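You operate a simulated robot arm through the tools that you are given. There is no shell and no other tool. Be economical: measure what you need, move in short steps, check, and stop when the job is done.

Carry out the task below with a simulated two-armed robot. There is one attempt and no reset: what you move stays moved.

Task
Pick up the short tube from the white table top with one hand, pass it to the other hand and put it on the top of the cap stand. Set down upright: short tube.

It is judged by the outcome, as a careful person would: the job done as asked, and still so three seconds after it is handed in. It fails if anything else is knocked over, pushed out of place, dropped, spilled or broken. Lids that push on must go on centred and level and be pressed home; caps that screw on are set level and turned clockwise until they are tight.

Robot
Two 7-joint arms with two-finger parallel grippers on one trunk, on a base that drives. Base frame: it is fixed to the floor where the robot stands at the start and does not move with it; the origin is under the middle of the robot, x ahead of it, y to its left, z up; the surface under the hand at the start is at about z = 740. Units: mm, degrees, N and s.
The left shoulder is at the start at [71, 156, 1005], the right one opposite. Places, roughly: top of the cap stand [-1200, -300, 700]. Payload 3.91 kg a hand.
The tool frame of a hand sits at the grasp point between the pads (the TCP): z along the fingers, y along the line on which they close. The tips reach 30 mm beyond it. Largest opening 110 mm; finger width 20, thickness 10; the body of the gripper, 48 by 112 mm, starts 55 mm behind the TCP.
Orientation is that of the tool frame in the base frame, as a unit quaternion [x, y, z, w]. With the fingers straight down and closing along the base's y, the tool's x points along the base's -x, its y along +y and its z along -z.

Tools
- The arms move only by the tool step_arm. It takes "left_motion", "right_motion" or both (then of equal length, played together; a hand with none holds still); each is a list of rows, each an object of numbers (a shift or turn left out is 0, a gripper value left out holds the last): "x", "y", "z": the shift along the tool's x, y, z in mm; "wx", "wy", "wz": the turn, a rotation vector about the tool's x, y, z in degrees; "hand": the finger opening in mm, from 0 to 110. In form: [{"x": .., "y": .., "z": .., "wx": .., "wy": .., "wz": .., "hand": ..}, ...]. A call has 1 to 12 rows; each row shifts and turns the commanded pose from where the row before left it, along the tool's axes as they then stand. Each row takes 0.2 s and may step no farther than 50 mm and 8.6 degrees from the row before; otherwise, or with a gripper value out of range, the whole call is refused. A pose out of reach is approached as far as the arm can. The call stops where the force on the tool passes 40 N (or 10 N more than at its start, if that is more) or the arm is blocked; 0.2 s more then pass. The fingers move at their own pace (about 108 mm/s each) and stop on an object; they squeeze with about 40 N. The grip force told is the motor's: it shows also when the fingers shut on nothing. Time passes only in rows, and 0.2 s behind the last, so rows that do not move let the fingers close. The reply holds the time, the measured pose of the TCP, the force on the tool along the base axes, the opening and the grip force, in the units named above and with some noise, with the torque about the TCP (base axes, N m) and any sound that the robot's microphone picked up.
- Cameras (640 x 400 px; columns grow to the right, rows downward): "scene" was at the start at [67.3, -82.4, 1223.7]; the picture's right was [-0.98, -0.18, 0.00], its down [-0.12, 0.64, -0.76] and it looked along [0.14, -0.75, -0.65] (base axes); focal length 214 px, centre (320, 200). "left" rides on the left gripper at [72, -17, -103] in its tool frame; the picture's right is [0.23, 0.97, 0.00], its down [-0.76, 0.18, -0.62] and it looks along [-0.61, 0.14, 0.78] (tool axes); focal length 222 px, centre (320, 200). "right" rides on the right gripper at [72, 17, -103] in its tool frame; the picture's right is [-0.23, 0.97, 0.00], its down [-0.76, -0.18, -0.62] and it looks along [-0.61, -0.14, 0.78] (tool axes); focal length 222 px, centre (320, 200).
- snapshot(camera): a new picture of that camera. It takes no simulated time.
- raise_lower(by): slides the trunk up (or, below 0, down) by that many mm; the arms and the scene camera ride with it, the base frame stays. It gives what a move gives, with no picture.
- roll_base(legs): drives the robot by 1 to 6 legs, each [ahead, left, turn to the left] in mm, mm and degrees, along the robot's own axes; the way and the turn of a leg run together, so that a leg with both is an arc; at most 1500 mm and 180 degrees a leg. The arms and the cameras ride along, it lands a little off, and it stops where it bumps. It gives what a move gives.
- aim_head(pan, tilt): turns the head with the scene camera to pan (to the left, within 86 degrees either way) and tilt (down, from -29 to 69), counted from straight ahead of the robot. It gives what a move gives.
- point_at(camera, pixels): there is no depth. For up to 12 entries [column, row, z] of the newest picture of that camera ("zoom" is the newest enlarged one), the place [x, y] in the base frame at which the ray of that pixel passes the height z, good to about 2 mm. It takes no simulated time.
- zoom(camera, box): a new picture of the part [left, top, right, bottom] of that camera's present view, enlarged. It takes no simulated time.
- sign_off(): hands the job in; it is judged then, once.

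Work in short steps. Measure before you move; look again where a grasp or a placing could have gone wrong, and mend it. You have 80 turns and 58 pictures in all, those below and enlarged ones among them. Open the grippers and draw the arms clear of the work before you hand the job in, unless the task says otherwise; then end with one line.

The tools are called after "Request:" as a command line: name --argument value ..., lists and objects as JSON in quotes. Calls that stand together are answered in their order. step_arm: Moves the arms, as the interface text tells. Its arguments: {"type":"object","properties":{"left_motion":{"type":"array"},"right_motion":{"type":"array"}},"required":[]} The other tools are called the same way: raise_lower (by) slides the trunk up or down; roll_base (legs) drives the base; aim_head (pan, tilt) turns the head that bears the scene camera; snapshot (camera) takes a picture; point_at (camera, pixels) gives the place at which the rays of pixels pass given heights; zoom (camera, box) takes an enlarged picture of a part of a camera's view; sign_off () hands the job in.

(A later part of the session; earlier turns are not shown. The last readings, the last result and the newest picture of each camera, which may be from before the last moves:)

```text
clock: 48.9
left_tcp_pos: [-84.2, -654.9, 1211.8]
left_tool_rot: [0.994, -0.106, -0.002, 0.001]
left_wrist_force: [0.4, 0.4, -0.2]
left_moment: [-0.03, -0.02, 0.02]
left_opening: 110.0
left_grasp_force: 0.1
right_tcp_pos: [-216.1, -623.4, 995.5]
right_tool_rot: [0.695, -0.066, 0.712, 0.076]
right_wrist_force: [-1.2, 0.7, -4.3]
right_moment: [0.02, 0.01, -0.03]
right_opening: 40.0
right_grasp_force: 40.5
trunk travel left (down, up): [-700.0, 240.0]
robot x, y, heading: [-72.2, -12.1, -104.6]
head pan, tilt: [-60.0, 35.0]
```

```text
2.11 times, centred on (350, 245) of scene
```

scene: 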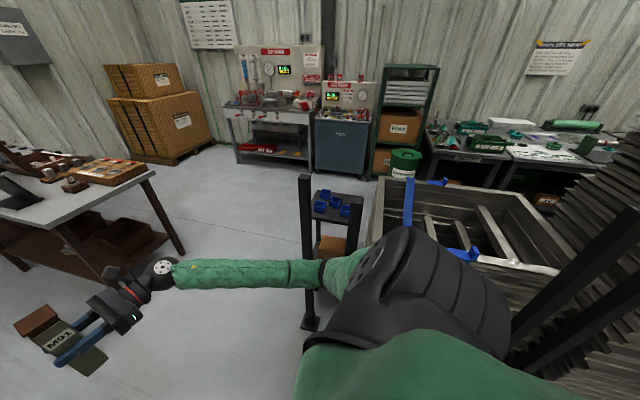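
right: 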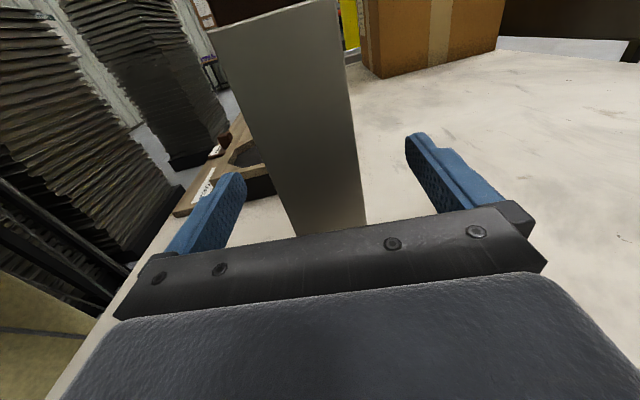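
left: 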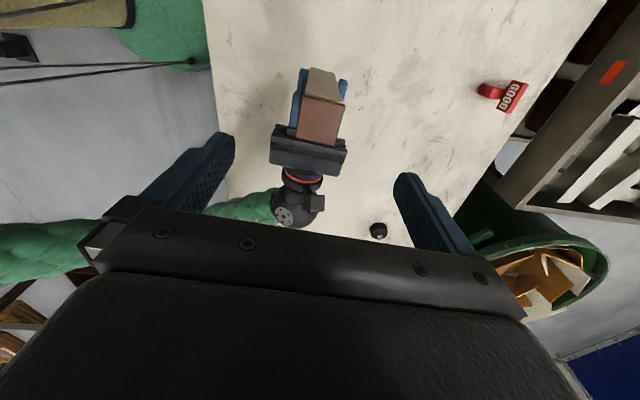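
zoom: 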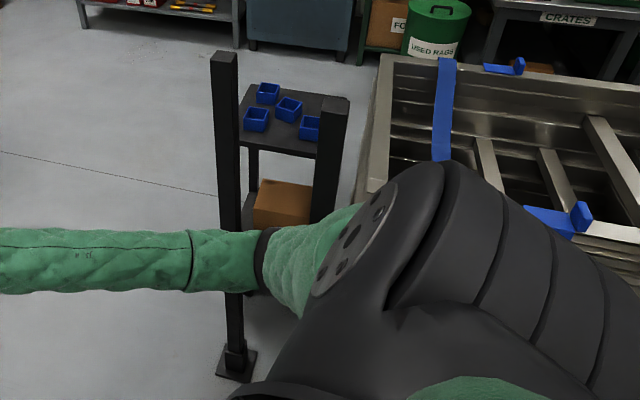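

Post A is at about (−816,−324), ~1100 mm tall; a second post stands to its right. What blocks now is unclear, so I look at the left side and compute post B.

Request:
point_at --camera "scene" --pixels '[[354, 199, 1100], [354, 199, 1000]]'

Request:
aim_head --pan -86 --tilt 60

Request:
snapshot --camera "scene"

Request:
aim_head --pan 75 --tilt 50

Request:
snapshot --camera "scene"

```text
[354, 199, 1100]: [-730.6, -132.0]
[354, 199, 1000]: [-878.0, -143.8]
```

```text
clock: 49.8
left_tcp_pos: [-85.0, -654.8, 1211.5]
left_tool_rot: [0.994, -0.106, -0.002, 0.0]
left_wrist_force: [-0.2, 0.8, -0.5]
left_moment: [0.01, 0.0, -0.01]
left_opening: 109.8
left_grasp_force: 0.0
right_tcp_pos: [-216.2, -624.3, 996.8]
right_tool_rot: [0.696, -0.067, 0.711, 0.076]
right_wrist_force: [-0.9, -0.3, -3.0]
right_moment: [0.01, 0.0, 0.01]
right_opening: 39.8
right_grasp_force: 40.3
trunk travel left (down, up): [-700.0, 240.0]
robot x, y, heading: [-74.8, -16.0, -104.4]
head pan, tilt: [-85.9, 60.0]
```

```text
23 pictures are left
```

scene: 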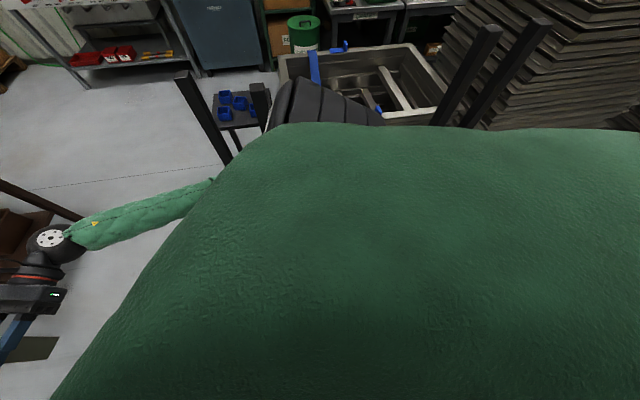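

```text
clock: 52.2
left_tcp_pos: [-85.1, -654.9, 1211.3]
left_tool_rot: [0.994, -0.106, -0.002, 0.0]
left_wrist_force: [-0.1, 0.3, 0.3]
left_moment: [-0.01, 0.0, 0.0]
left_opening: 110.0
left_grasp_force: 0.0
right_tcp_pos: [-216.4, -625.0, 994.6]
right_tool_rot: [0.696, -0.066, 0.712, 0.075]
right_wrist_force: [0.0, 0.4, -3.2]
right_moment: [0.02, 0.01, 0.0]
right_opening: 39.9
right_grasp_force: 40.6
trunk travel left (down, up): [-700.0, 240.0]
robot x, y, heading: [-74.2, -16.9, -104.4]
head pan, tilt: [75.0, 50.0]
```

```text
22 pictures are left
```

scene: 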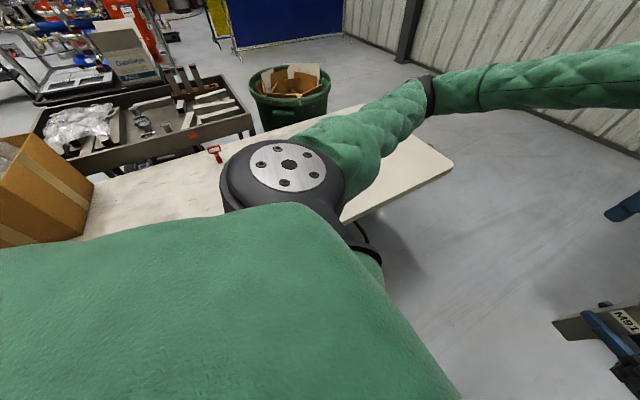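

Nothing visible clearly touches the robot. I try a small further turn after moving 60 mm away from the table-leg side, and see if it blocks.

Request:
roll_base --legs '[[0, 0, 10], [100, 0, 0], [0, 0, -30]]'

```text
clock: 55.7
left_tcp_pos: [-237.7, -747.1, 1215.0]
left_tool_rot: [0.987, -0.162, 0.0, 0.002]
left_wrist_force: [0.5, 0.7, 0.1]
left_moment: [0.0, 0.0, 0.05]
left_opening: 109.9
left_grasp_force: 0.2
right_tcp_pos: [-361.4, -702.2, 1002.9]
right_tool_rot: [0.686, -0.1, 0.711, 0.118]
right_wrist_force: [0.0, 0.4, -3.5]
right_moment: [0.02, 0.01, 0.0]
right_opening: 39.8
right_grasp_force: 40.0
trunk travel left (down, up): [-700.0, 240.0]
robot x, y, heading: [-150.6, -117.4, -111.0]
head pan, tilt: [75.0, 50.0]
stopped in leg 3: the robot was blocked; the commanded pose is now the measured one
```

The base keeps meeting something near the table. I drive ahead 450 mm into the open floor, away from table and posts, before turning more.

Request:
roll_base --legs '[[450, 0, 0]]'

Request:
aim_head --pan -30 --tilt 35

Request:
snapshot --camera "scene"

```text
clock: 56.9
left_tcp_pos: [-266.1, -812.4, 1216.2]
left_tool_rot: [0.986, -0.168, -0.003, 0.005]
left_wrist_force: [-0.6, 0.1, -0.3]
left_moment: [0.0, 0.0, 0.01]
left_opening: 110.1
left_grasp_force: 0.1
right_tcp_pos: [-388.2, -763.3, 994.1]
right_tool_rot: [0.686, -0.11, 0.709, 0.116]
right_wrist_force: [-0.5, 0.0, -3.7]
right_moment: [-0.01, -0.03, 0.01]
right_opening: 39.9
right_grasp_force: 40.0
trunk travel left (down, up): [-700.0, 240.0]
robot x, y, heading: [-177.8, -179.3, -111.8]
head pan, tilt: [75.0, 50.0]
stopped in leg 1: the robot was blocked; the commanded pose is now the measured one
```

```text
clock: 58.7
left_tcp_pos: [-265.2, -809.7, 1217.2]
left_tool_rot: [0.986, -0.166, -0.002, 0.004]
left_wrist_force: [0.4, 0.3, 0.0]
left_moment: [0.0, -0.02, 0.02]
left_opening: 110.0
left_grasp_force: 0.1
right_tcp_pos: [-385.6, -763.1, 996.1]
right_tool_rot: [0.685, -0.106, 0.712, 0.116]
right_wrist_force: [-0.7, 0.0, -3.4]
right_moment: [-0.02, 0.01, 0.03]
right_opening: 39.7
right_grasp_force: 40.5
trunk travel left (down, up): [-700.0, 240.0]
robot x, y, heading: [-177.1, -181.7, -111.6]
head pan, tilt: [-30.0, 35.0]
```

```text
21 pictures are left
```

scene: 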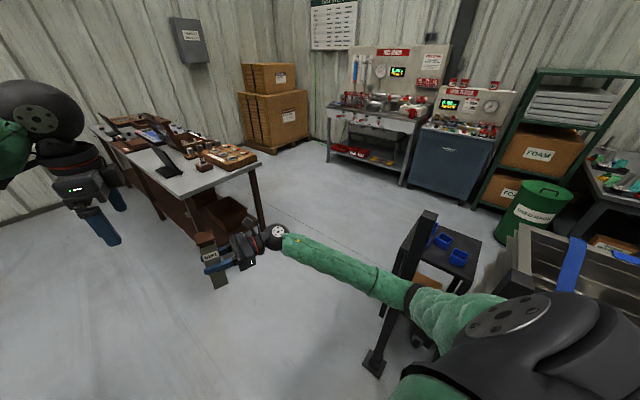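

Post A is now right at the right elbow near (410,290). I measure the post's foot and top again.

Request:
point_at --camera "scene" --pixels '[[375, 362, 0], [430, 215, 1000], [430, 215, 1100], [430, 215, 1200], [400, 240, 700], [476, 245, 700], [457, 285, 700], [262, 232, 0], [258, 165, 760]]'

Request:
zoom --camera "scene" --box '[340, 190, 500, 390]'

```text
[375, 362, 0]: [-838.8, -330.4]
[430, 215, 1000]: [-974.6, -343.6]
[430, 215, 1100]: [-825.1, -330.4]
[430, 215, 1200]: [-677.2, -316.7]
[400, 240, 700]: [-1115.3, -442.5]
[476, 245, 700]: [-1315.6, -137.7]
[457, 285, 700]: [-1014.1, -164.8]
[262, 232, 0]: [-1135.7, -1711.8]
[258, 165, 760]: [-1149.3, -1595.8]
```

```text
2.00 times, centred on (420, 290) of scene
```

zoom: 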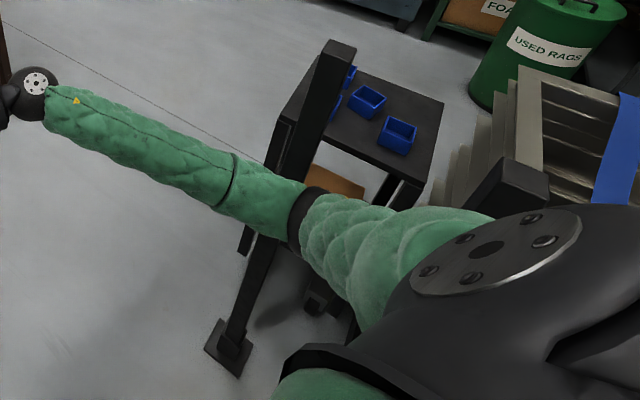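

The elbow estimate (robot frame ~(400,−550)) coincides with post A, so the elbow is what bumps it. I sidestep 200 mm left, then drive ahead 600 mm into open floor.

Request:
roll_base --legs '[[0, 200, 0], [600, 0, 0]]'

```text
clock: 63.4
left_tcp_pos: [-306.8, -1459.1, 1214.4]
left_tool_rot: [0.986, -0.165, 0.001, 0.002]
left_wrist_force: [0.2, 0.5, -0.3]
left_moment: [0.01, -0.01, 0.0]
left_opening: 110.1
left_grasp_force: 0.0
right_tcp_pos: [-427.6, -1408.5, 994.0]
right_tool_rot: [0.685, -0.107, 0.712, 0.114]
right_wrist_force: [-0.4, 0.2, -4.2]
right_moment: [-0.01, -0.01, 0.0]
right_opening: 39.9
right_grasp_force: 39.8
trunk travel left (down, up): [-700.0, 240.0]
robot x, y, heading: [-213.7, -825.6, -111.7]
head pan, tilt: [-30.0, 35.0]
```

Free now at (−214,−826), heading −112°. Here I do the hand-over: turn the left hand 180° about its axis, then tilt it to point at the tube from the left.

Request:
step_arm --left_motion '[{"wz": -8.5}, {"wz": -8.5}, {"wz": -8.5}, {"wz": -8.5}, {"wz": -8.5}, {"wz": -8.5}, {"wz": -8.5}, {"wz": -8.5}, {"wz": -8.5}, {"wz": -8.5}, {"wz": -8.5}, {"wz": -8.5}]'

Request:
step_arm --left_motion '[{"wz": -8.5}, {"wz": -8.5}, {"wz": -8.5}, {"wz": -8.5}, {"wz": -8.5}, {"wz": -8.5}, {"wz": -8.5}, {"wz": -8.5}, {"wz": -8.5}, {"wz": -1.5}]'

Request:
step_arm --left_motion '[{"wy": 8.2}, {"wy": 8.2}, {"wy": 8.2}, {"wy": 8.2}, {"wy": 8.2}, {"wy": 8.2}, {"wy": 8.2}, {"wy": 8.2}, {"wy": 8.2}, {"wy": 8.2}, {"wy": 8}, {"wy": 0}]'

Request:
snapshot --camera "left"

```text
clock: 66.0
left_tcp_pos: [-304.8, -1457.8, 1214.6]
left_tool_rot: [0.749, 0.662, -0.002, 0.003]
left_wrist_force: [0.2, -0.3, 0.3]
left_moment: [0.02, 0.03, 0.0]
left_opening: 110.0
left_grasp_force: 0.1
right_tcp_pos: [-427.3, -1409.5, 994.3]
right_tool_rot: [0.685, -0.108, 0.712, 0.114]
right_wrist_force: [-0.2, 0.1, -3.7]
right_moment: [-0.01, -0.01, -0.01]
right_opening: 39.8
right_grasp_force: 40.2
trunk travel left (down, up): [-700.0, 240.0]
robot x, y, heading: [-217.2, -827.5, -111.7]
head pan, tilt: [-30.0, 35.0]
```

```text
clock: 68.2
left_tcp_pos: [-306.2, -1458.4, 1215.2]
left_tool_rot: [0.165, 0.986, -0.002, 0.0]
left_wrist_force: [0.3, -0.5, -0.2]
left_moment: [0.02, 0.0, -0.01]
left_opening: 110.2
left_grasp_force: 0.0
right_tcp_pos: [-426.8, -1408.5, 994.2]
right_tool_rot: [0.684, -0.108, 0.712, 0.115]
right_wrist_force: [-0.1, 0.0, -3.8]
right_moment: [0.01, 0.0, 0.02]
right_opening: 39.7
right_grasp_force: 39.5
trunk travel left (down, up): [-700.0, 240.0]
robot x, y, heading: [-213.6, -822.4, -111.6]
head pan, tilt: [-30.0, 35.0]
```

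```text
clock: 70.8
left_tcp_pos: [-306.9, -1456.9, 1215.8]
left_tool_rot: [-0.12, -0.697, -0.115, 0.698]
left_wrist_force: [-0.1, -0.4, -0.5]
left_moment: [-0.03, 0.0, 0.0]
left_opening: 110.2
left_grasp_force: 0.0
right_tcp_pos: [-425.8, -1409.6, 994.5]
right_tool_rot: [0.685, -0.107, 0.711, 0.114]
right_wrist_force: [-0.3, -0.3, -4.4]
right_moment: [-0.01, 0.04, 0.0]
right_opening: 39.7
right_grasp_force: 40.2
trunk travel left (down, up): [-700.0, 240.0]
robot x, y, heading: [-219.2, -826.9, -111.4]
head pan, tilt: [-30.0, 35.0]
```

```text
19 pictures are left
```

left: 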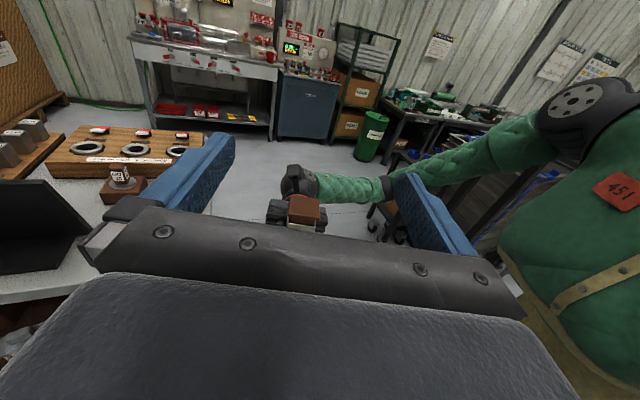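

The left hand points at the tube, but the bench is near below-left. I back off 200 mm, then lower the left hand beside the tube (still 128 mm short).

Request:
roll_base --legs '[[-200, 0, 0]]'

Request:
step_arm --left_motion '[{"x": -43, "y": 3}, {"x": -43, "y": 3}, {"x": -43}, {"x": -42}, {"wx": 1, "wy": -2.2}, {"x": 0}]'

Request:
snapshot --camera "left"

```text
clock: 72.3
left_tcp_pos: [-231.1, -1270.6, 1216.1]
left_tool_rot: [-0.119, -0.697, -0.114, 0.698]
left_wrist_force: [-0.1, 0.7, 0.7]
left_moment: [-0.04, -0.03, 0.0]
left_opening: 110.0
left_grasp_force: 0.0
right_tcp_pos: [-352.8, -1222.7, 995.4]
right_tool_rot: [0.686, -0.106, 0.711, 0.113]
right_wrist_force: [-0.1, 1.2, -4.3]
right_moment: [0.0, -0.01, -0.02]
right_opening: 39.9
right_grasp_force: 39.9
trunk travel left (down, up): [-700.0, 240.0]
robot x, y, heading: [-146.9, -638.2, -111.4]
head pan, tilt: [-30.0, 35.0]
```

```text
clock: 73.8
left_tcp_pos: [-229.7, -1267.4, 1045.7]
left_tool_rot: [0.115, 0.712, 0.106, -0.685]
left_wrist_force: [1.0, 0.5, 0.2]
left_moment: [-0.02, 0.0, -0.01]
left_opening: 109.8
left_grasp_force: 0.1
right_tcp_pos: [-350.8, -1223.5, 993.4]
right_tool_rot: [0.685, -0.106, 0.712, 0.113]
right_wrist_force: [1.0, 0.5, -4.2]
right_moment: [0.0, 0.01, -0.01]
right_opening: 39.9
right_grasp_force: 40.0
trunk travel left (down, up): [-700.0, 240.0]
robot x, y, heading: [-139.8, -637.2, -111.3]
head pan, tilt: [-30.0, 35.0]
```

```text
18 pictures are left
```

left: 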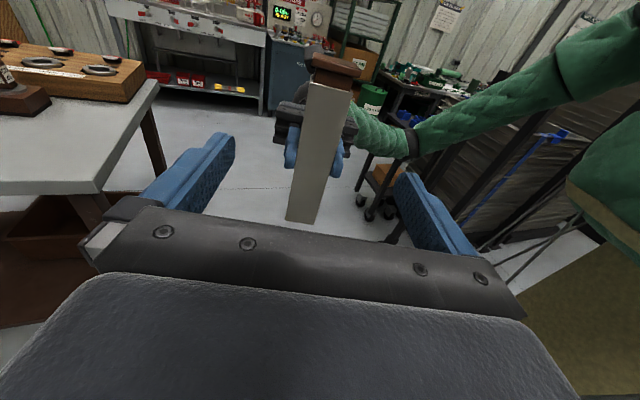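

The tube stands upright between the fingers' line at (320,150), slightly to the right. I advance 126 mm with +3 mm along y, open.

Request:
step_arm --left_motion '[{"z": 32, "y": 3, "x": 3}, {"z": 32}, {"z": 32}, {"z": 30}, {"z": 0}]'

Request:
snapshot --camera "left"

```text
clock: 75.0
left_tcp_pos: [-349.5, -1226.3, 1042.4]
left_tool_rot: [0.115, 0.711, 0.106, -0.685]
left_wrist_force: [-0.1, 0.5, 0.0]
left_moment: [0.04, 0.01, -0.01]
left_opening: 109.9
left_grasp_force: 0.1
right_tcp_pos: [-351.6, -1224.6, 994.7]
right_tool_rot: [0.686, -0.106, 0.711, 0.112]
right_wrist_force: [-0.8, -0.3, -3.6]
right_moment: [0.0, 0.02, -0.01]
right_opening: 39.5
right_grasp_force: 39.5
trunk travel left (down, up): [-700.0, 240.0]
robot x, y, heading: [-142.6, -643.8, -111.1]
head pan, tilt: [-30.0, 35.0]
```

```text
17 pictures are left
```

left: 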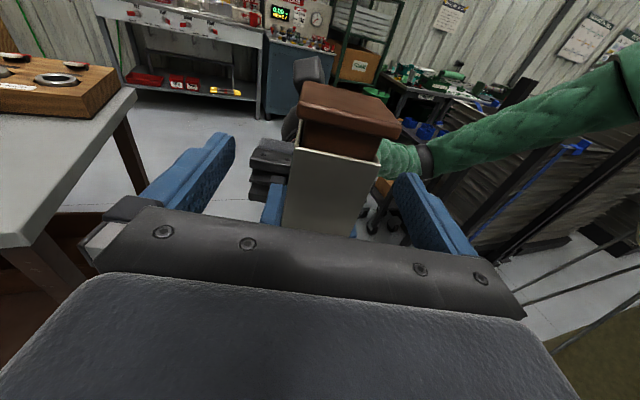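

The tube body lies between the left fingers, cap above them. I close the left hand.

Request:
step_arm --left_motion '[{"hand": 60}, {"hand": 46}, {"hand": 30}, {"hand": 30}, {"hand": 30}]'

```text
clock: 76.2
left_tcp_pos: [-348.6, -1225.3, 1042.2]
left_tool_rot: [0.114, 0.712, 0.106, -0.685]
left_wrist_force: [4.4, 20.1, 1.0]
left_moment: [0.47, -0.17, 0.09]
left_opening: 39.8
left_grasp_force: 40.1
right_tcp_pos: [-352.5, -1223.7, 994.6]
right_tool_rot: [0.685, -0.107, 0.711, 0.114]
right_wrist_force: [-4.7, -21.3, -5.1]
right_moment: [0.59, -0.06, -0.17]
right_opening: 39.7
right_grasp_force: 40.1
trunk travel left (down, up): [-700.0, 240.0]
robot x, y, heading: [-143.4, -643.2, -111.3]
head pan, tilt: [-30.0, 35.0]
```

Held on the body (39.8 mm) with a 20 N side load from misalignment. I yield the left hand 1.5 mm along its y, then open the right.

Request:
step_arm --left_motion '[{"y": 1.5}, {"y": 0}]'

Request:
step_arm --right_motion '[{"hand": 50}, {"hand": 80}, {"hand": 110}, {"hand": 110}]'

```text
clock: 76.8
left_tcp_pos: [-349.6, -1226.6, 1041.4]
left_tool_rot: [0.114, 0.712, 0.105, -0.685]
left_wrist_force: [5.9, 8.0, 0.4]
left_moment: [0.57, 0.06, -0.05]
left_opening: 40.0
left_grasp_force: 39.9
right_tcp_pos: [-352.0, -1223.0, 993.1]
right_tool_rot: [0.685, -0.106, 0.712, 0.113]
right_wrist_force: [-4.5, -8.8, -5.3]
right_moment: [-0.15, -0.28, 0.01]
right_opening: 39.9
right_grasp_force: 40.4
trunk travel left (down, up): [-700.0, 240.0]
robot x, y, heading: [-145.4, -640.4, -111.3]
head pan, tilt: [-30.0, 35.0]
```

```text
clock: 77.8
left_tcp_pos: [-348.4, -1224.3, 1042.6]
left_tool_rot: [0.114, 0.712, 0.105, -0.685]
left_wrist_force: [-0.5, 0.4, -0.2]
left_moment: [-0.01, -0.03, 0.03]
left_opening: 39.8
left_grasp_force: 39.6
right_tcp_pos: [-352.1, -1223.6, 993.8]
right_tool_rot: [0.685, -0.106, 0.712, 0.113]
right_wrist_force: [-0.5, -0.3, 0.2]
right_moment: [0.02, 0.02, 0.01]
right_opening: 109.8
right_grasp_force: 0.0
trunk travel left (down, up): [-700.0, 240.0]
robot x, y, heading: [-144.7, -643.7, -111.4]
head pan, tilt: [-30.0, 35.0]
```

The left holds (39.8 mm, 40 N). I withdraw the right hand straight back 180 mm and take a look.

Request:
step_arm --right_motion '[{"z": -30}, {"z": -40}, {"z": -40}, {"z": -40}, {"z": -40}, {"z": 0}]'

Request:
aim_head --pan 0 --tilt 40

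Request:
snapshot --camera "scene"

```text
clock: 79.2
left_tcp_pos: [-348.8, -1225.4, 1042.6]
left_tool_rot: [0.114, 0.713, 0.105, -0.684]
left_wrist_force: [0.4, -0.6, 0.3]
left_moment: [0.01, -0.03, 0.03]
left_opening: 39.7
left_grasp_force: 40.1
right_tcp_pos: [-534.3, -1166.7, 987.0]
right_tool_rot: [0.685, -0.106, 0.712, 0.113]
right_wrist_force: [0.3, 0.5, 1.1]
right_moment: [0.02, -0.01, 0.01]
right_opening: 109.9
right_grasp_force: 0.1
trunk travel left (down, up): [-700.0, 240.0]
robot x, y, heading: [-140.8, -642.9, -111.3]
head pan, tilt: [-30.0, 35.0]
```

```text
clock: 80.1
left_tcp_pos: [-349.3, -1223.3, 1042.0]
left_tool_rot: [0.115, 0.712, 0.106, -0.685]
left_wrist_force: [-0.1, 0.3, -0.2]
left_moment: [-0.06, 0.0, -0.01]
left_opening: 39.6
left_grasp_force: 40.8
right_tcp_pos: [-533.7, -1165.7, 987.3]
right_tool_rot: [0.685, -0.107, 0.712, 0.114]
right_wrist_force: [0.1, 0.1, 0.6]
right_moment: [-0.01, -0.02, -0.03]
right_opening: 110.1
right_grasp_force: 0.1
trunk travel left (down, up): [-700.0, 240.0]
robot x, y, heading: [-145.4, -637.1, -111.3]
head pan, tilt: [0.0, 40.0]
```

```text
16 pictures are left
```

scene: 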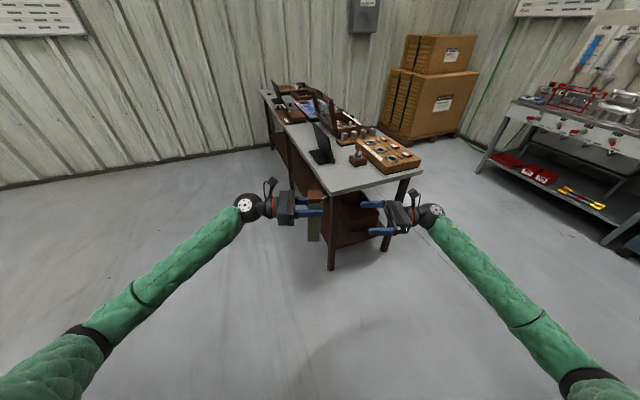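

Hand-over done; the left hand alone holds the tube. I raise the right arm to z≈1290, above the posts' 1100 mm, so that it clears them later.

Request:
step_arm --right_motion '[{"x": 43}, {"x": 43}, {"x": 43}, {"x": 43}, {"x": 43}, {"x": 43}, {"x": 43}, {"y": -40}, {"y": -40}, {"y": 0}]'

Request:
roll_base --legs '[[149, 58, 0], [0, 0, -85]]'

Request:
aim_head --pan -35 --tilt 35

Request:
snapshot --camera "scene"

```text
clock: 82.3
left_tcp_pos: [-348.3, -1225.0, 1041.8]
left_tool_rot: [0.114, 0.712, 0.105, -0.685]
left_wrist_force: [-0.4, -0.2, 0.3]
left_moment: [0.0, 0.0, -0.01]
left_opening: 39.6
left_grasp_force: 40.2
right_tcp_pos: [-519.8, -1085.2, 1286.7]
right_tool_rot: [0.685, -0.105, 0.712, 0.112]
right_wrist_force: [0.5, 0.2, -0.4]
right_moment: [0.0, -0.01, 0.01]
right_opening: 110.0
right_grasp_force: 0.1
trunk travel left (down, up): [-700.0, 240.0]
robot x, y, heading: [-143.0, -641.1, -111.0]
head pan, tilt: [0.0, 40.0]
```

```text
clock: 87.4
left_tcp_pos: [-738.8, -641.2, 1042.4]
left_tool_rot: [0.568, 0.444, 0.543, -0.43]
left_wrist_force: [0.7, -0.3, -2.5]
left_moment: [-0.03, 0.05, 0.02]
left_opening: 40.0
left_grasp_force: 40.2
right_tcp_pos: [-611.9, -459.8, 1286.4]
right_tool_rot: [0.43, -0.543, 0.446, 0.568]
right_wrist_force: [0.4, -0.2, -0.5]
right_moment: [-0.04, 0.05, 0.0]
right_opening: 110.0
right_grasp_force: 0.1
trunk travel left (down, up): [-700.0, 240.0]
robot x, y, heading: [-145.5, -796.7, 163.4]
head pan, tilt: [0.0, 40.0]
```

```text
clock: 88.4
left_tcp_pos: [-738.4, -640.9, 1043.2]
left_tool_rot: [0.568, 0.444, 0.544, -0.43]
left_wrist_force: [0.5, 0.8, -2.9]
left_moment: [0.01, 0.0, -0.01]
left_opening: 39.9
left_grasp_force: 40.1
right_tcp_pos: [-612.5, -459.5, 1286.9]
right_tool_rot: [0.429, -0.544, 0.445, 0.567]
right_wrist_force: [-0.1, -0.1, -0.8]
right_moment: [0.02, 0.03, -0.01]
right_opening: 109.9
right_grasp_force: 0.1
trunk travel left (down, up): [-700.0, 240.0]
robot x, y, heading: [-139.8, -803.2, 162.8]
head pan, tilt: [-35.0, 35.0]
```

```text
15 pictures are left
```

scene: 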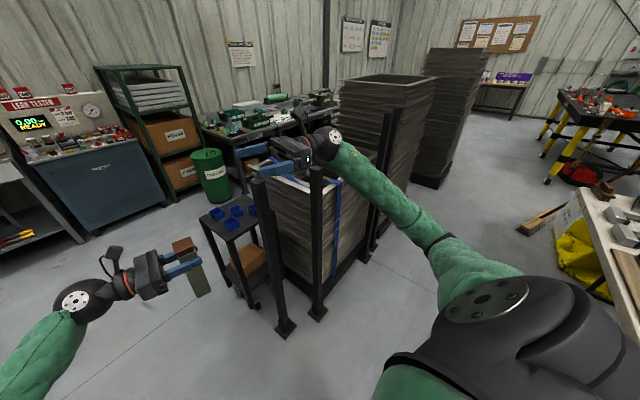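

Now the stand is in clear view at (232,220), with four posts beside it. I enlarge it and measure.

Request:
zoom --camera "scene" --box '[185, 175, 305, 330]'

Request:
zoom --camera "scene" --box '[192, 185, 272, 245]'

```text
2.58 times, centred on (245, 252) of scene
```

zoom: 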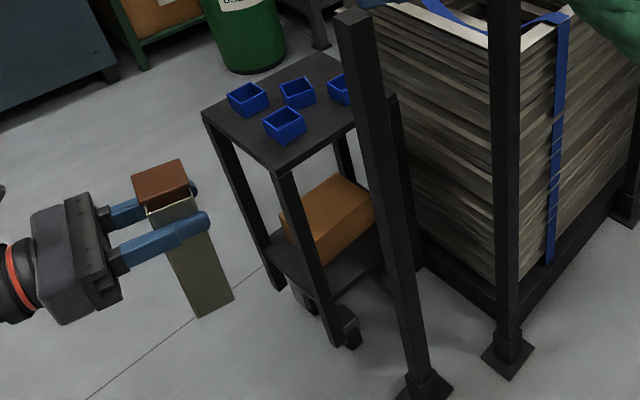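

```text
6.67 times, centred on (232, 215) of scene
```

zoom: 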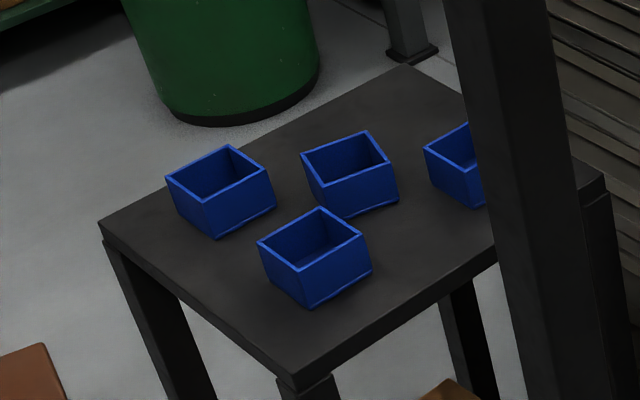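

I measure the top's corners (102,222), (297,378), (402,66), (605,190) and the caps' lower corners, to find a free spot.

Request:
point_at --camera "zoom" --pixels '[[102, 222, 700], [297, 378, 700], [402, 66, 700], [605, 190, 700], [217, 238, 700], [275, 206, 700], [272, 278, 700], [317, 308, 700], [371, 272, 700], [343, 217, 700], [399, 199, 700], [475, 208, 700]]'

```text
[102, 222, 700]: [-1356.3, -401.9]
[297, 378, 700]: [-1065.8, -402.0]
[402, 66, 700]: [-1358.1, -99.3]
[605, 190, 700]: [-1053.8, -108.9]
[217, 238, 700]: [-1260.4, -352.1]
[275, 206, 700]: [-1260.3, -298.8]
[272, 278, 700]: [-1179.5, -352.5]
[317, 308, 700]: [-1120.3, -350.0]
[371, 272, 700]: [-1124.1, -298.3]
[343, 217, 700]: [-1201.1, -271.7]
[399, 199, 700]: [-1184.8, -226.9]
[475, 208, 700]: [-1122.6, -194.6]
```

The top spans x −1357…−1060, y −402…−104; free spot between and in front of two caps at about (−1219,−360). I pull the right hand further in, turn to heading ~115°, and drive round post A to about (−850,−960).

Request:
step_arm --right_motion '[{"y": -40}, {"y": -40}, {"y": -40}, {"y": 0}]'

Request:
roll_base --legs '[[0, 0, -48], [-250, 0, 0], [0, 709, 0]]'

```text
clock: 89.4
left_tcp_pos: [-739.1, -640.4, 1040.8]
left_tool_rot: [0.567, 0.445, 0.543, -0.431]
left_wrist_force: [0.3, 0.8, -4.0]
left_moment: [-0.02, -0.01, -0.01]
left_opening: 39.5
left_grasp_force: 40.3
right_tcp_pos: [-497.0, -489.8, 1286.1]
right_tool_rot: [0.429, -0.545, 0.444, 0.567]
right_wrist_force: [-0.2, -0.5, 0.4]
right_moment: [0.0, -0.01, -0.03]
right_opening: 110.1
right_grasp_force: 0.1
trunk travel left (down, up): [-700.0, 240.0]
robot x, y, heading: [-142.8, -797.4, 162.9]
head pan, tilt: [-35.0, 35.0]
```

```text
clock: 96.6
left_tcp_pos: [-926.7, -766.1, 1040.4]
left_tool_rot: [0.695, 0.188, 0.669, -0.183]
left_wrist_force: [0.2, 0.7, -3.5]
left_moment: [0.02, -0.02, -0.04]
left_opening: 39.6
left_grasp_force: 40.2
right_tcp_pos: [-648.8, -836.3, 1284.6]
right_tool_rot: [0.183, -0.669, 0.189, 0.695]
right_wrist_force: [-0.4, 0.1, 0.3]
right_moment: [-0.03, 0.02, 0.04]
right_opening: 110.0
right_grasp_force: 0.0
trunk travel left (down, up): [-700.0, 240.0]
robot x, y, heading: [-622.3, -1307.4, 117.0]
head pan, tilt: [-35.0, 35.0]
stopped in leg 3: the robot was blocked; the commanded pose is now the measured one
```

Stopped just 65 mm short sideways, near the bench on the left. I step 50 mm away and look left to see that nothing was upset.

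Request:
roll_base --legs '[[0, -50, 0]]'

Request:
aim_head --pan 70 --tilt 40

Request:
snapshot --camera "scene"

```text
clock: 97.5
left_tcp_pos: [-878.1, -743.7, 1042.3]
left_tool_rot: [0.697, 0.188, 0.667, -0.184]
left_wrist_force: [1.2, -0.1, -4.1]
left_moment: [-0.01, -0.02, -0.03]
left_opening: 40.0
left_grasp_force: 40.3
right_tcp_pos: [-601.9, -812.3, 1283.8]
right_tool_rot: [0.183, -0.668, 0.188, 0.697]
right_wrist_force: [0.7, 0.0, -0.6]
right_moment: [-0.04, 0.0, 0.0]
right_opening: 110.3
right_grasp_force: 0.1
trunk travel left (down, up): [-700.0, 240.0]
robot x, y, heading: [-580.9, -1285.0, 117.4]
head pan, tilt: [-35.0, 35.0]
```

```text
clock: 99.3
left_tcp_pos: [-879.9, -744.5, 1042.3]
left_tool_rot: [0.697, 0.188, 0.668, -0.184]
left_wrist_force: [0.2, -0.1, -3.5]
left_moment: [0.02, 0.04, -0.02]
left_opening: 39.5
left_grasp_force: 40.7
right_tcp_pos: [-601.8, -814.6, 1285.9]
right_tool_rot: [0.184, -0.669, 0.189, 0.695]
right_wrist_force: [-0.3, 0.6, 0.1]
right_moment: [0.0, 0.01, -0.01]
right_opening: 110.0
right_grasp_force: 0.0
trunk travel left (down, up): [-700.0, 240.0]
robot x, y, heading: [-581.5, -1283.6, 117.1]
head pan, tilt: [70.0, 40.0]
```

```text
12 pictures are left
```

scene: 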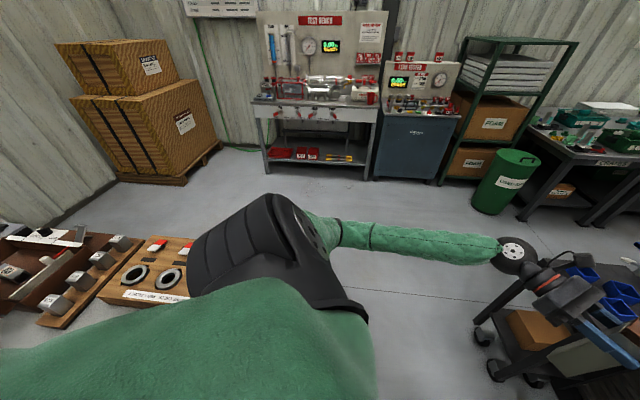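

The bench things stand in order. I drive ahead 200, left 93, ahead 211 to the placing position.

Request:
roll_base --legs '[[200, 0, 0], [0, 93, 0], [205, 0, 0]]'

Request:
aim_head --pan 10 --tilt 45

Request:
snapshot --camera "scene"

```text
clock: 102.8
left_tcp_pos: [-1146.8, -422.9, 1042.0]
left_tool_rot: [0.697, 0.187, 0.668, -0.182]
left_wrist_force: [-0.7, 0.5, -4.3]
left_moment: [-0.01, 0.0, -0.05]
left_opening: 39.8
left_grasp_force: 40.3
right_tcp_pos: [-869.7, -493.1, 1283.9]
right_tool_rot: [0.182, -0.669, 0.187, 0.695]
right_wrist_force: [-0.6, 0.2, -0.1]
right_moment: [-0.03, 0.04, 0.05]
right_opening: 110.2
right_grasp_force: 0.2
trunk travel left (down, up): [-700.0, 240.0]
robot x, y, heading: [-849.1, -970.6, 116.8]
head pan, tilt: [70.0, 40.0]
```

```text
clock: 104.1
left_tcp_pos: [-1146.7, -424.5, 1042.1]
left_tool_rot: [0.697, 0.186, 0.668, -0.183]
left_wrist_force: [0.2, -0.1, -3.0]
left_moment: [-0.01, -0.02, 0.05]
left_opening: 39.8
left_grasp_force: 39.9
right_tcp_pos: [-869.7, -494.9, 1286.1]
right_tool_rot: [0.183, -0.669, 0.187, 0.696]
right_wrist_force: [-0.4, 0.2, -0.6]
right_moment: [0.02, -0.03, 0.01]
right_opening: 110.0
right_grasp_force: 0.0
trunk travel left (down, up): [-700.0, 240.0]
robot x, y, heading: [-850.9, -968.9, 116.6]
head pan, tilt: [10.0, 45.0]
```

```text
11 pictures are left
```

scene: 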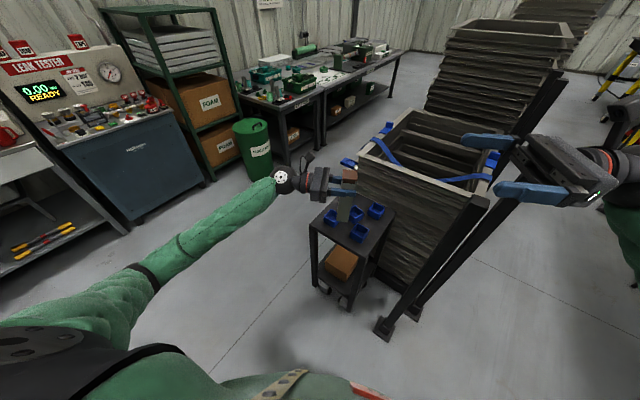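

The tube hangs above the stand. I turn the hand 60° so it comes from the south (−y) side and level it, then move over (−1219,−360) at the present height.

Request:
step_arm --left_motion '[{"wx": 8.4}, {"wx": 8.4}, {"wx": 8.4}, {"wx": 8.4}, {"wx": 8.4}, {"wx": 8.4}, {"wx": 8.4}, {"wy": 2.4}, {"wx": 0}]'

```text
clock: 106.1
left_tcp_pos: [-1148.7, -424.8, 1041.6]
left_tool_rot: [-0.51, -0.478, -0.498, 0.513]
left_wrist_force: [0.1, 0.0, -4.2]
left_moment: [0.0, -0.03, -0.01]
left_opening: 39.6
left_grasp_force: 39.3
right_tcp_pos: [-869.5, -494.7, 1286.3]
right_tool_rot: [0.182, -0.668, 0.187, 0.697]
right_wrist_force: [0.0, 0.4, 0.2]
right_moment: [0.0, -0.02, 0.02]
right_opening: 109.9
right_grasp_force: 0.1
trunk travel left (down, up): [-700.0, 240.0]
robot x, y, heading: [-849.1, -965.3, 116.7]
head pan, tilt: [10.0, 45.0]
```

After turning, the hand is off level (z axis +1.3°, y axis −2.7°). I correct that and move over the target.

Request:
step_arm --left_motion '[{"wz": -2.7, "wy": -1.3}, {"y": -36, "z": 32}, {"y": -35, "z": 32}, {"x": -40}, {"x": -40}, {"x": -20}, {"x": 0}]'

Request:
zoom --camera "scene" --box '[270, 140, 430, 270]'

Request:
snapshot --camera "left"

```text
clock: 106.9
left_tcp_pos: [-1244.9, -388.4, 1000.1]
left_tool_rot: [0.556, 0.487, 0.448, -0.503]
left_wrist_force: [0.8, -0.3, -4.3]
left_moment: [-0.03, -0.06, -0.01]
left_opening: 39.8
left_grasp_force: 39.7
right_tcp_pos: [-870.2, -494.4, 1284.4]
right_tool_rot: [0.183, -0.669, 0.188, 0.695]
right_wrist_force: [-0.1, -0.1, 0.3]
right_moment: [0.0, -0.01, -0.01]
right_opening: 110.0
right_grasp_force: 0.0
trunk travel left (down, up): [-700.0, 240.0]
robot x, y, heading: [-851.3, -965.7, 117.1]
head pan, tilt: [10.0, 45.0]
stopped in row 3 (left hand): the arm was blocked; the commanded pose is now the measured one
```

```text
3.08 times, centred on (350, 205) of scene
```

zoom: 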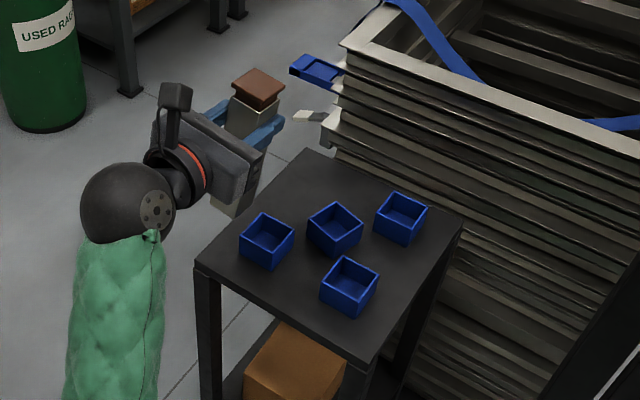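

```text
9 pictures are left
```

left: 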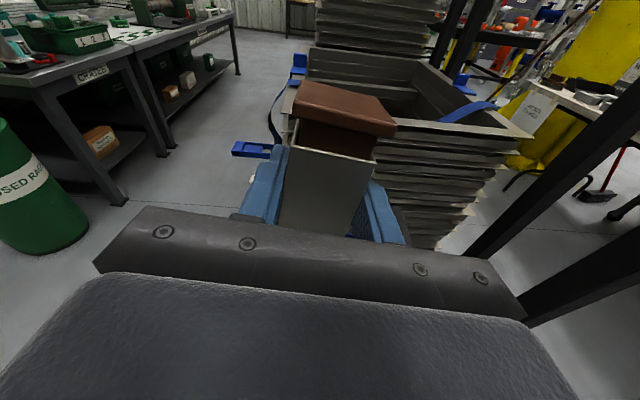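

The arm blocked in that bent-in pose (joint limit) and tilted. I turn back toward the earlier pointing (about 35°), which worked, and check.

Request:
step_arm --left_motion '[{"wx": -8.4}, {"wx": -8.4}, {"wx": -8.4}, {"wx": -8.4}, {"wx": -8.4}, {"wx": -8.4}, {"wx": 0}]'

```text
clock: 108.5
left_tcp_pos: [-1242.2, -389.2, 1001.4]
left_tool_rot: [0.717, 0.249, 0.613, -0.219]
left_wrist_force: [-0.5, -0.3, -3.4]
left_moment: [-0.01, 0.0, 0.04]
left_opening: 39.7
left_grasp_force: 39.5
right_tcp_pos: [-868.6, -494.6, 1285.1]
right_tool_rot: [0.183, -0.669, 0.187, 0.696]
right_wrist_force: [0.3, 0.1, 0.1]
right_moment: [0.01, -0.01, -0.01]
right_opening: 109.8
right_grasp_force: 0.0
trunk travel left (down, up): [-700.0, 240.0]
robot x, y, heading: [-847.1, -964.8, 116.9]
head pan, tilt: [10.0, 45.0]
```

Back in a good pose; the tool dips 8.7°. I level it with wy +8.7, then shift toward the target at this height.

Request:
step_arm --left_motion '[{"wy": 4.4}, {"wy": 4.3}, {"z": 17, "y": -4}, {"z": 17, "y": -4}, {"z": 0}]'

```text
clock: 109.7
left_tcp_pos: [-1222.2, -362.3, 1001.3]
left_tool_rot: [0.669, 0.232, 0.666, -0.237]
left_wrist_force: [-0.7, -0.2, -3.2]
left_moment: [-0.02, 0.0, -0.01]
left_opening: 39.9
left_grasp_force: 39.7
right_tcp_pos: [-869.8, -495.0, 1286.5]
right_tool_rot: [0.183, -0.669, 0.187, 0.696]
right_wrist_force: [0.7, 0.2, -0.4]
right_moment: [0.01, 0.01, 0.0]
right_opening: 109.8
right_grasp_force: 0.0
trunk travel left (down, up): [-700.0, 240.0]
robot x, y, heading: [-846.3, -967.3, 116.9]
head pan, tilt: [10.0, 45.0]
```

Level and over the target. I lower to about z 868 (tube bottom ~28 mm above the top) and look.

Request:
step_arm --left_motion '[{"x": -30}, {"x": -30}, {"x": -30}, {"x": -25}, {"x": -18}, {"x": 0}]'

Request:
zoom --camera "scene" --box '[270, 140, 430, 270]'

```text
clock: 111.1
left_tcp_pos: [-1221.9, -359.9, 866.7]
left_tool_rot: [0.668, 0.232, 0.666, -0.237]
left_wrist_force: [1.0, 0.5, 14.3]
left_moment: [-0.05, -0.24, -0.01]
left_opening: 39.6
left_grasp_force: 40.1
right_tcp_pos: [-869.2, -496.1, 1286.0]
right_tool_rot: [0.182, -0.669, 0.186, 0.696]
right_wrist_force: [0.3, 0.1, 0.0]
right_moment: [0.02, -0.01, 0.0]
right_opening: 110.0
right_grasp_force: 0.1
trunk travel left (down, up): [-700.0, 240.0]
robot x, y, heading: [-848.7, -969.6, 116.7]
head pan, tilt: [10.0, 45.0]
```

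```text
3.08 times, centred on (350, 205) of scene
```

zoom: 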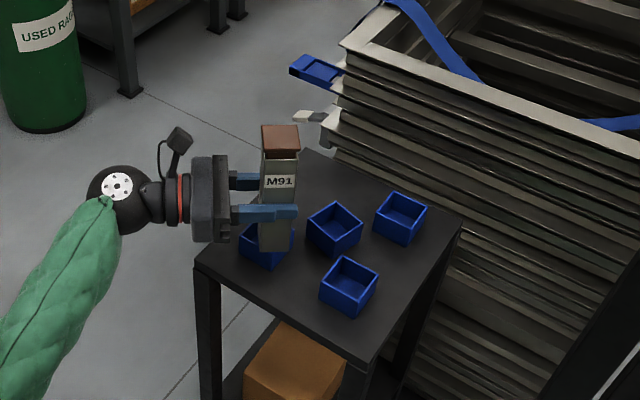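

Contact of 14 N at z 867 while the picture shows the tube's foot over the left cap at (267,250). I measure where things are in this picture.

Request:
point_at --camera "zoom" --pixels '[[195, 264, 700], [367, 360, 700], [462, 222, 700], [318, 150, 700], [267, 269, 700], [293, 256, 700], [348, 316, 700], [377, 284, 700], [335, 256, 700], [259, 250, 726], [289, 252, 726], [403, 244, 700]]'

Request:
zoom --camera "left" --box '[200, 60, 500, 260]'

```text
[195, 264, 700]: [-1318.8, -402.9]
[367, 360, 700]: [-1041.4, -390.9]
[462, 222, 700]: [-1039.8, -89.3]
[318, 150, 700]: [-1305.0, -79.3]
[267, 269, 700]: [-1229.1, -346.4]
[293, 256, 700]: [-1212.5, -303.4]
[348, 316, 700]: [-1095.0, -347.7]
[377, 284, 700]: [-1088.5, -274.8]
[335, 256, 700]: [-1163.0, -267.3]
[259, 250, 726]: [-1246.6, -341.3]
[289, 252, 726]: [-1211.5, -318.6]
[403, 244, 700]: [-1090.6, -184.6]
```

```text
2.00 times, centred on (350, 160) of left
```

zoom: 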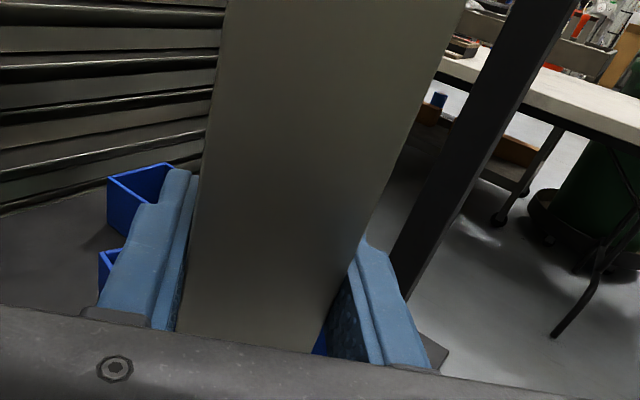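

The two measurements disagree by parallax (the top may be nearer z≈735) and the tube foot may be in or on a cap. I raise nothing yet and look closer.

Request:
zoom --camera "scene" --box '[325, 175, 389, 239]'

```text
6.25 times, centred on (357, 207) of scene
```

zoom: 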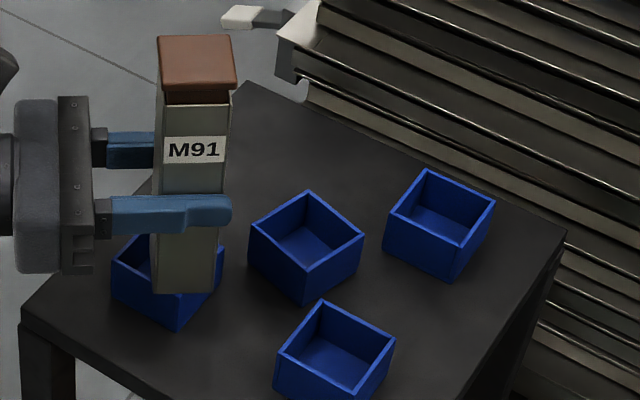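

The tube's bottom edge (151–216, 293) is fully visible. I test the camera's consistency: the cap plate top should be at z≈913 around (−1220,−360).

Request:
point_at --camera "zoom" --pixels '[[158, 37, 913], [233, 35, 913], [237, 83, 913], [160, 93, 913], [153, 290, 727], [215, 293, 727], [153, 290, 775], [215, 293, 775], [178, 330, 700], [178, 330, 735], [175, 297, 775], [223, 247, 775]]'

```text
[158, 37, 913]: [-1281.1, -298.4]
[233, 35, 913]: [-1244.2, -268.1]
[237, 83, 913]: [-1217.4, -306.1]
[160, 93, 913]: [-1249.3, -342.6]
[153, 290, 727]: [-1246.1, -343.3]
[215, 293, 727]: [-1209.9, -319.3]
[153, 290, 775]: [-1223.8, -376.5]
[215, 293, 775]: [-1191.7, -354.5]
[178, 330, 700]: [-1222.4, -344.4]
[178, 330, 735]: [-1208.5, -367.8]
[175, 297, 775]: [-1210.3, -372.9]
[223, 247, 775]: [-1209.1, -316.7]
```

So the tube's foot is really at z≈777, 90 mm below the TCP, standing on the left cap's rim; the stand top is at z≈736. I raise the tube 60 mm now, and map the caps at z=736.

Request:
point_at --camera "zoom" --pixels '[[22, 310, 736], [245, 82, 736], [567, 230, 736], [113, 300, 736], [178, 330, 736], [220, 288, 736], [250, 264, 736], [303, 304, 736], [362, 262, 736], [274, 392, 736], [390, 248, 736], [445, 282, 736]]'

Request:
step_arm --left_motion '[{"x": 15}, {"x": 25}, {"x": 25}, {"x": 0}]'

```text
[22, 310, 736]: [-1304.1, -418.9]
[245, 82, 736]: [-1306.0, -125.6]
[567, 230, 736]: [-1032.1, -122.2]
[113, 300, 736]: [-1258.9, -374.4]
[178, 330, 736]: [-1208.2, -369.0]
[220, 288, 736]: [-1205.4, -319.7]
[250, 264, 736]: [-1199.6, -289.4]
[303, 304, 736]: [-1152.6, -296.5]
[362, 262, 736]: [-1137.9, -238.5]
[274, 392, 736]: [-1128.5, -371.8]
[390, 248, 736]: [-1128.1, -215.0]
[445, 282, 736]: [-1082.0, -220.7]
```

```text
clock: 112.1
left_tcp_pos: [-1222.0, -358.6, 933.2]
left_tool_rot: [0.669, 0.232, 0.666, -0.236]
left_wrist_force: [-0.5, -0.4, -3.9]
left_moment: [0.0, 0.04, -0.01]
left_opening: 39.8
left_grasp_force: 40.0
right_tcp_pos: [-870.5, -494.8, 1286.2]
right_tool_rot: [0.183, -0.669, 0.188, 0.696]
right_wrist_force: [-0.4, 0.3, -0.7]
right_moment: [0.0, -0.01, 0.01]
right_opening: 109.8
right_grasp_force: 0.0
trunk travel left (down, up): [-700.0, 240.0]
robot x, y, heading: [-848.4, -968.2, 116.7]
head pan, tilt: [10.0, 45.0]
```

Free patch: around (−1252,−255), at least 22 mm from edges and caps. With the tube's foot at z≈843 I move over it, then look.

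Request:
step_arm --left_motion '[{"y": -25, "z": 10}, {"y": -25, "z": 10}, {"y": -25, "z": 10}, {"y": -25, "z": 10}, {"z": 0}]'

```text
clock: 113.3
left_tcp_pos: [-1254.2, -257.6, 935.0]
left_tool_rot: [0.668, 0.232, 0.666, -0.236]
left_wrist_force: [-0.3, -0.2, -4.5]
left_moment: [0.0, 0.03, 0.02]
left_opening: 39.7
left_grasp_force: 40.3
right_tcp_pos: [-870.0, -494.8, 1286.3]
right_tool_rot: [0.182, -0.669, 0.187, 0.696]
right_wrist_force: [-0.3, -0.8, -0.2]
right_moment: [-0.05, 0.0, -0.01]
right_opening: 109.8
right_grasp_force: 0.0
trunk travel left (down, up): [-700.0, 240.0]
robot x, y, heading: [-848.4, -969.1, 117.0]
head pan, tilt: [10.0, 45.0]
```

Reached, level. I lower 75 mm (foot to about z 768 expected) and check with a close picture.

Request:
step_arm --left_motion '[{"x": -20}, {"x": -20}, {"x": -20}, {"x": -15}, {"x": 0}]'

Request:
zoom --camera "scene" --box '[325, 165, 399, 239]'

```text
clock: 114.5
left_tcp_pos: [-1254.6, -257.4, 859.1]
left_tool_rot: [0.669, 0.232, 0.666, -0.236]
left_wrist_force: [0.3, 0.1, -4.0]
left_moment: [-0.01, 0.03, 0.0]
left_opening: 40.0
left_grasp_force: 40.6
right_tcp_pos: [-868.5, -494.4, 1286.0]
right_tool_rot: [0.182, -0.669, 0.187, 0.696]
right_wrist_force: [0.3, 0.0, -0.2]
right_moment: [0.03, 0.03, 0.02]
right_opening: 110.3
right_grasp_force: 0.0
trunk travel left (down, up): [-700.0, 240.0]
robot x, y, heading: [-851.4, -964.8, 117.0]
head pan, tilt: [10.0, 45.0]
```

```text
5.41 times, centred on (362, 202) of scene
```

zoom: 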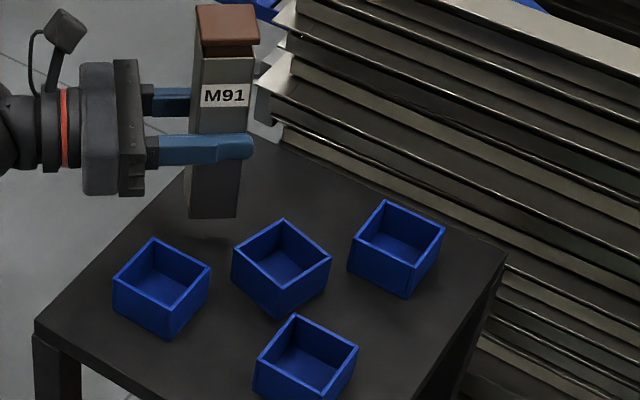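

The spot is clear and the cap is upright in place. I lower gently 24 mm.

Request:
step_arm --left_motion '[{"x": -8}, {"x": -6}, {"x": -5}, {"x": -5}, {"x": 0}]'

```text
clock: 115.7
left_tcp_pos: [-1253.5, -256.8, 834.6]
left_tool_rot: [0.668, 0.232, 0.666, -0.237]
left_wrist_force: [-0.1, 0.3, -3.6]
left_moment: [-0.01, 0.0, 0.0]
left_opening: 39.9
left_grasp_force: 39.9
right_tcp_pos: [-869.7, -495.1, 1284.9]
right_tool_rot: [0.182, -0.669, 0.187, 0.696]
right_wrist_force: [-0.3, 0.3, -0.5]
right_moment: [-0.02, -0.05, 0.02]
right_opening: 109.9
right_grasp_force: 0.1
trunk travel left (down, up): [-700.0, 240.0]
robot x, y, heading: [-845.9, -967.4, 116.7]
head pan, tilt: [10.0, 45.0]
```

No contact yet. I go on in 2 mm steps.

Request:
step_arm --left_motion '[{"x": -3}, {"x": -2}, {"x": -2}, {"x": 0}]'

```text
clock: 116.7
left_tcp_pos: [-1254.9, -257.4, 827.0]
left_tool_rot: [0.669, 0.231, 0.666, -0.237]
left_wrist_force: [-0.9, 0.6, 1.2]
left_moment: [-0.05, 0.06, -0.03]
left_opening: 39.9
left_grasp_force: 39.9
right_tcp_pos: [-868.8, -495.3, 1286.3]
right_tool_rot: [0.182, -0.668, 0.187, 0.696]
right_wrist_force: [-0.2, 0.0, 0.6]
right_moment: [0.04, -0.01, 0.0]
right_opening: 109.9
right_grasp_force: 0.1
trunk travel left (down, up): [-700.0, 240.0]
robot x, y, heading: [-847.1, -969.9, 116.9]
head pan, tilt: [10.0, 45.0]
```

Force rose from −3.6 to +1.2 N: contact. I press 1 mm more and read.

Request:
step_arm --left_motion '[{"x": -1}, {"x": 0}]'

```text
clock: 117.3
left_tcp_pos: [-1253.9, -256.6, 828.1]
left_tool_rot: [0.669, 0.231, 0.666, -0.238]
left_wrist_force: [-4.3, 1.0, 9.0]
left_moment: [-0.29, 0.35, -0.11]
left_opening: 39.9
left_grasp_force: 40.2
right_tcp_pos: [-870.0, -495.1, 1286.4]
right_tool_rot: [0.183, -0.669, 0.187, 0.696]
right_wrist_force: [0.6, 0.6, 0.5]
right_moment: [-0.02, -0.02, 0.0]
right_opening: 110.5
right_grasp_force: 0.0
trunk travel left (down, up): [-700.0, 240.0]
robot x, y, heading: [-848.7, -965.4, 116.8]
head pan, tilt: [10.0, 45.0]
```

The tube stands on the top (9 N). I open slowly, then look before drawing back.

Request:
step_arm --left_motion '[{"hand": 44}, {"hand": 55}, {"hand": 80}, {"hand": 108}, {"hand": 108}]'

Request:
zoom --camera "scene" --box '[315, 165, 399, 239]'

```text
clock: 118.5
left_tcp_pos: [-1253.3, -258.2, 827.2]
left_tool_rot: [0.669, 0.231, 0.666, -0.237]
left_wrist_force: [0.0, 0.2, 0.4]
left_moment: [0.01, -0.02, -0.02]
left_opening: 107.9
left_grasp_force: 0.1
right_tcp_pos: [-869.7, -494.5, 1286.5]
right_tool_rot: [0.183, -0.67, 0.187, 0.695]
right_wrist_force: [0.1, -0.7, -0.7]
right_moment: [0.04, 0.02, 0.01]
right_opening: 110.1
right_grasp_force: 0.1
trunk travel left (down, up): [-700.0, 240.0]
robot x, y, heading: [-846.3, -965.0, 117.3]
head pan, tilt: [10.0, 45.0]
```

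```text
5.41 times, centred on (357, 202) of scene
```

zoom: 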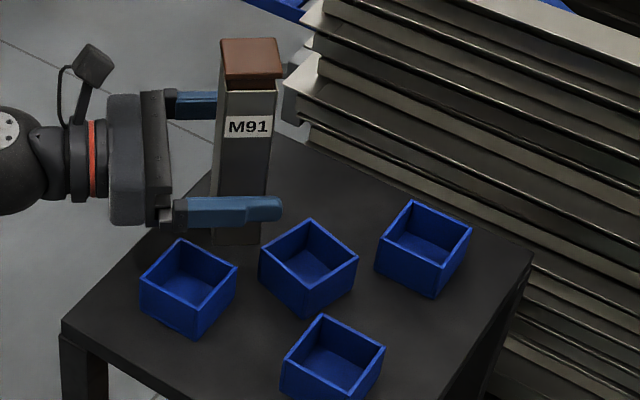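

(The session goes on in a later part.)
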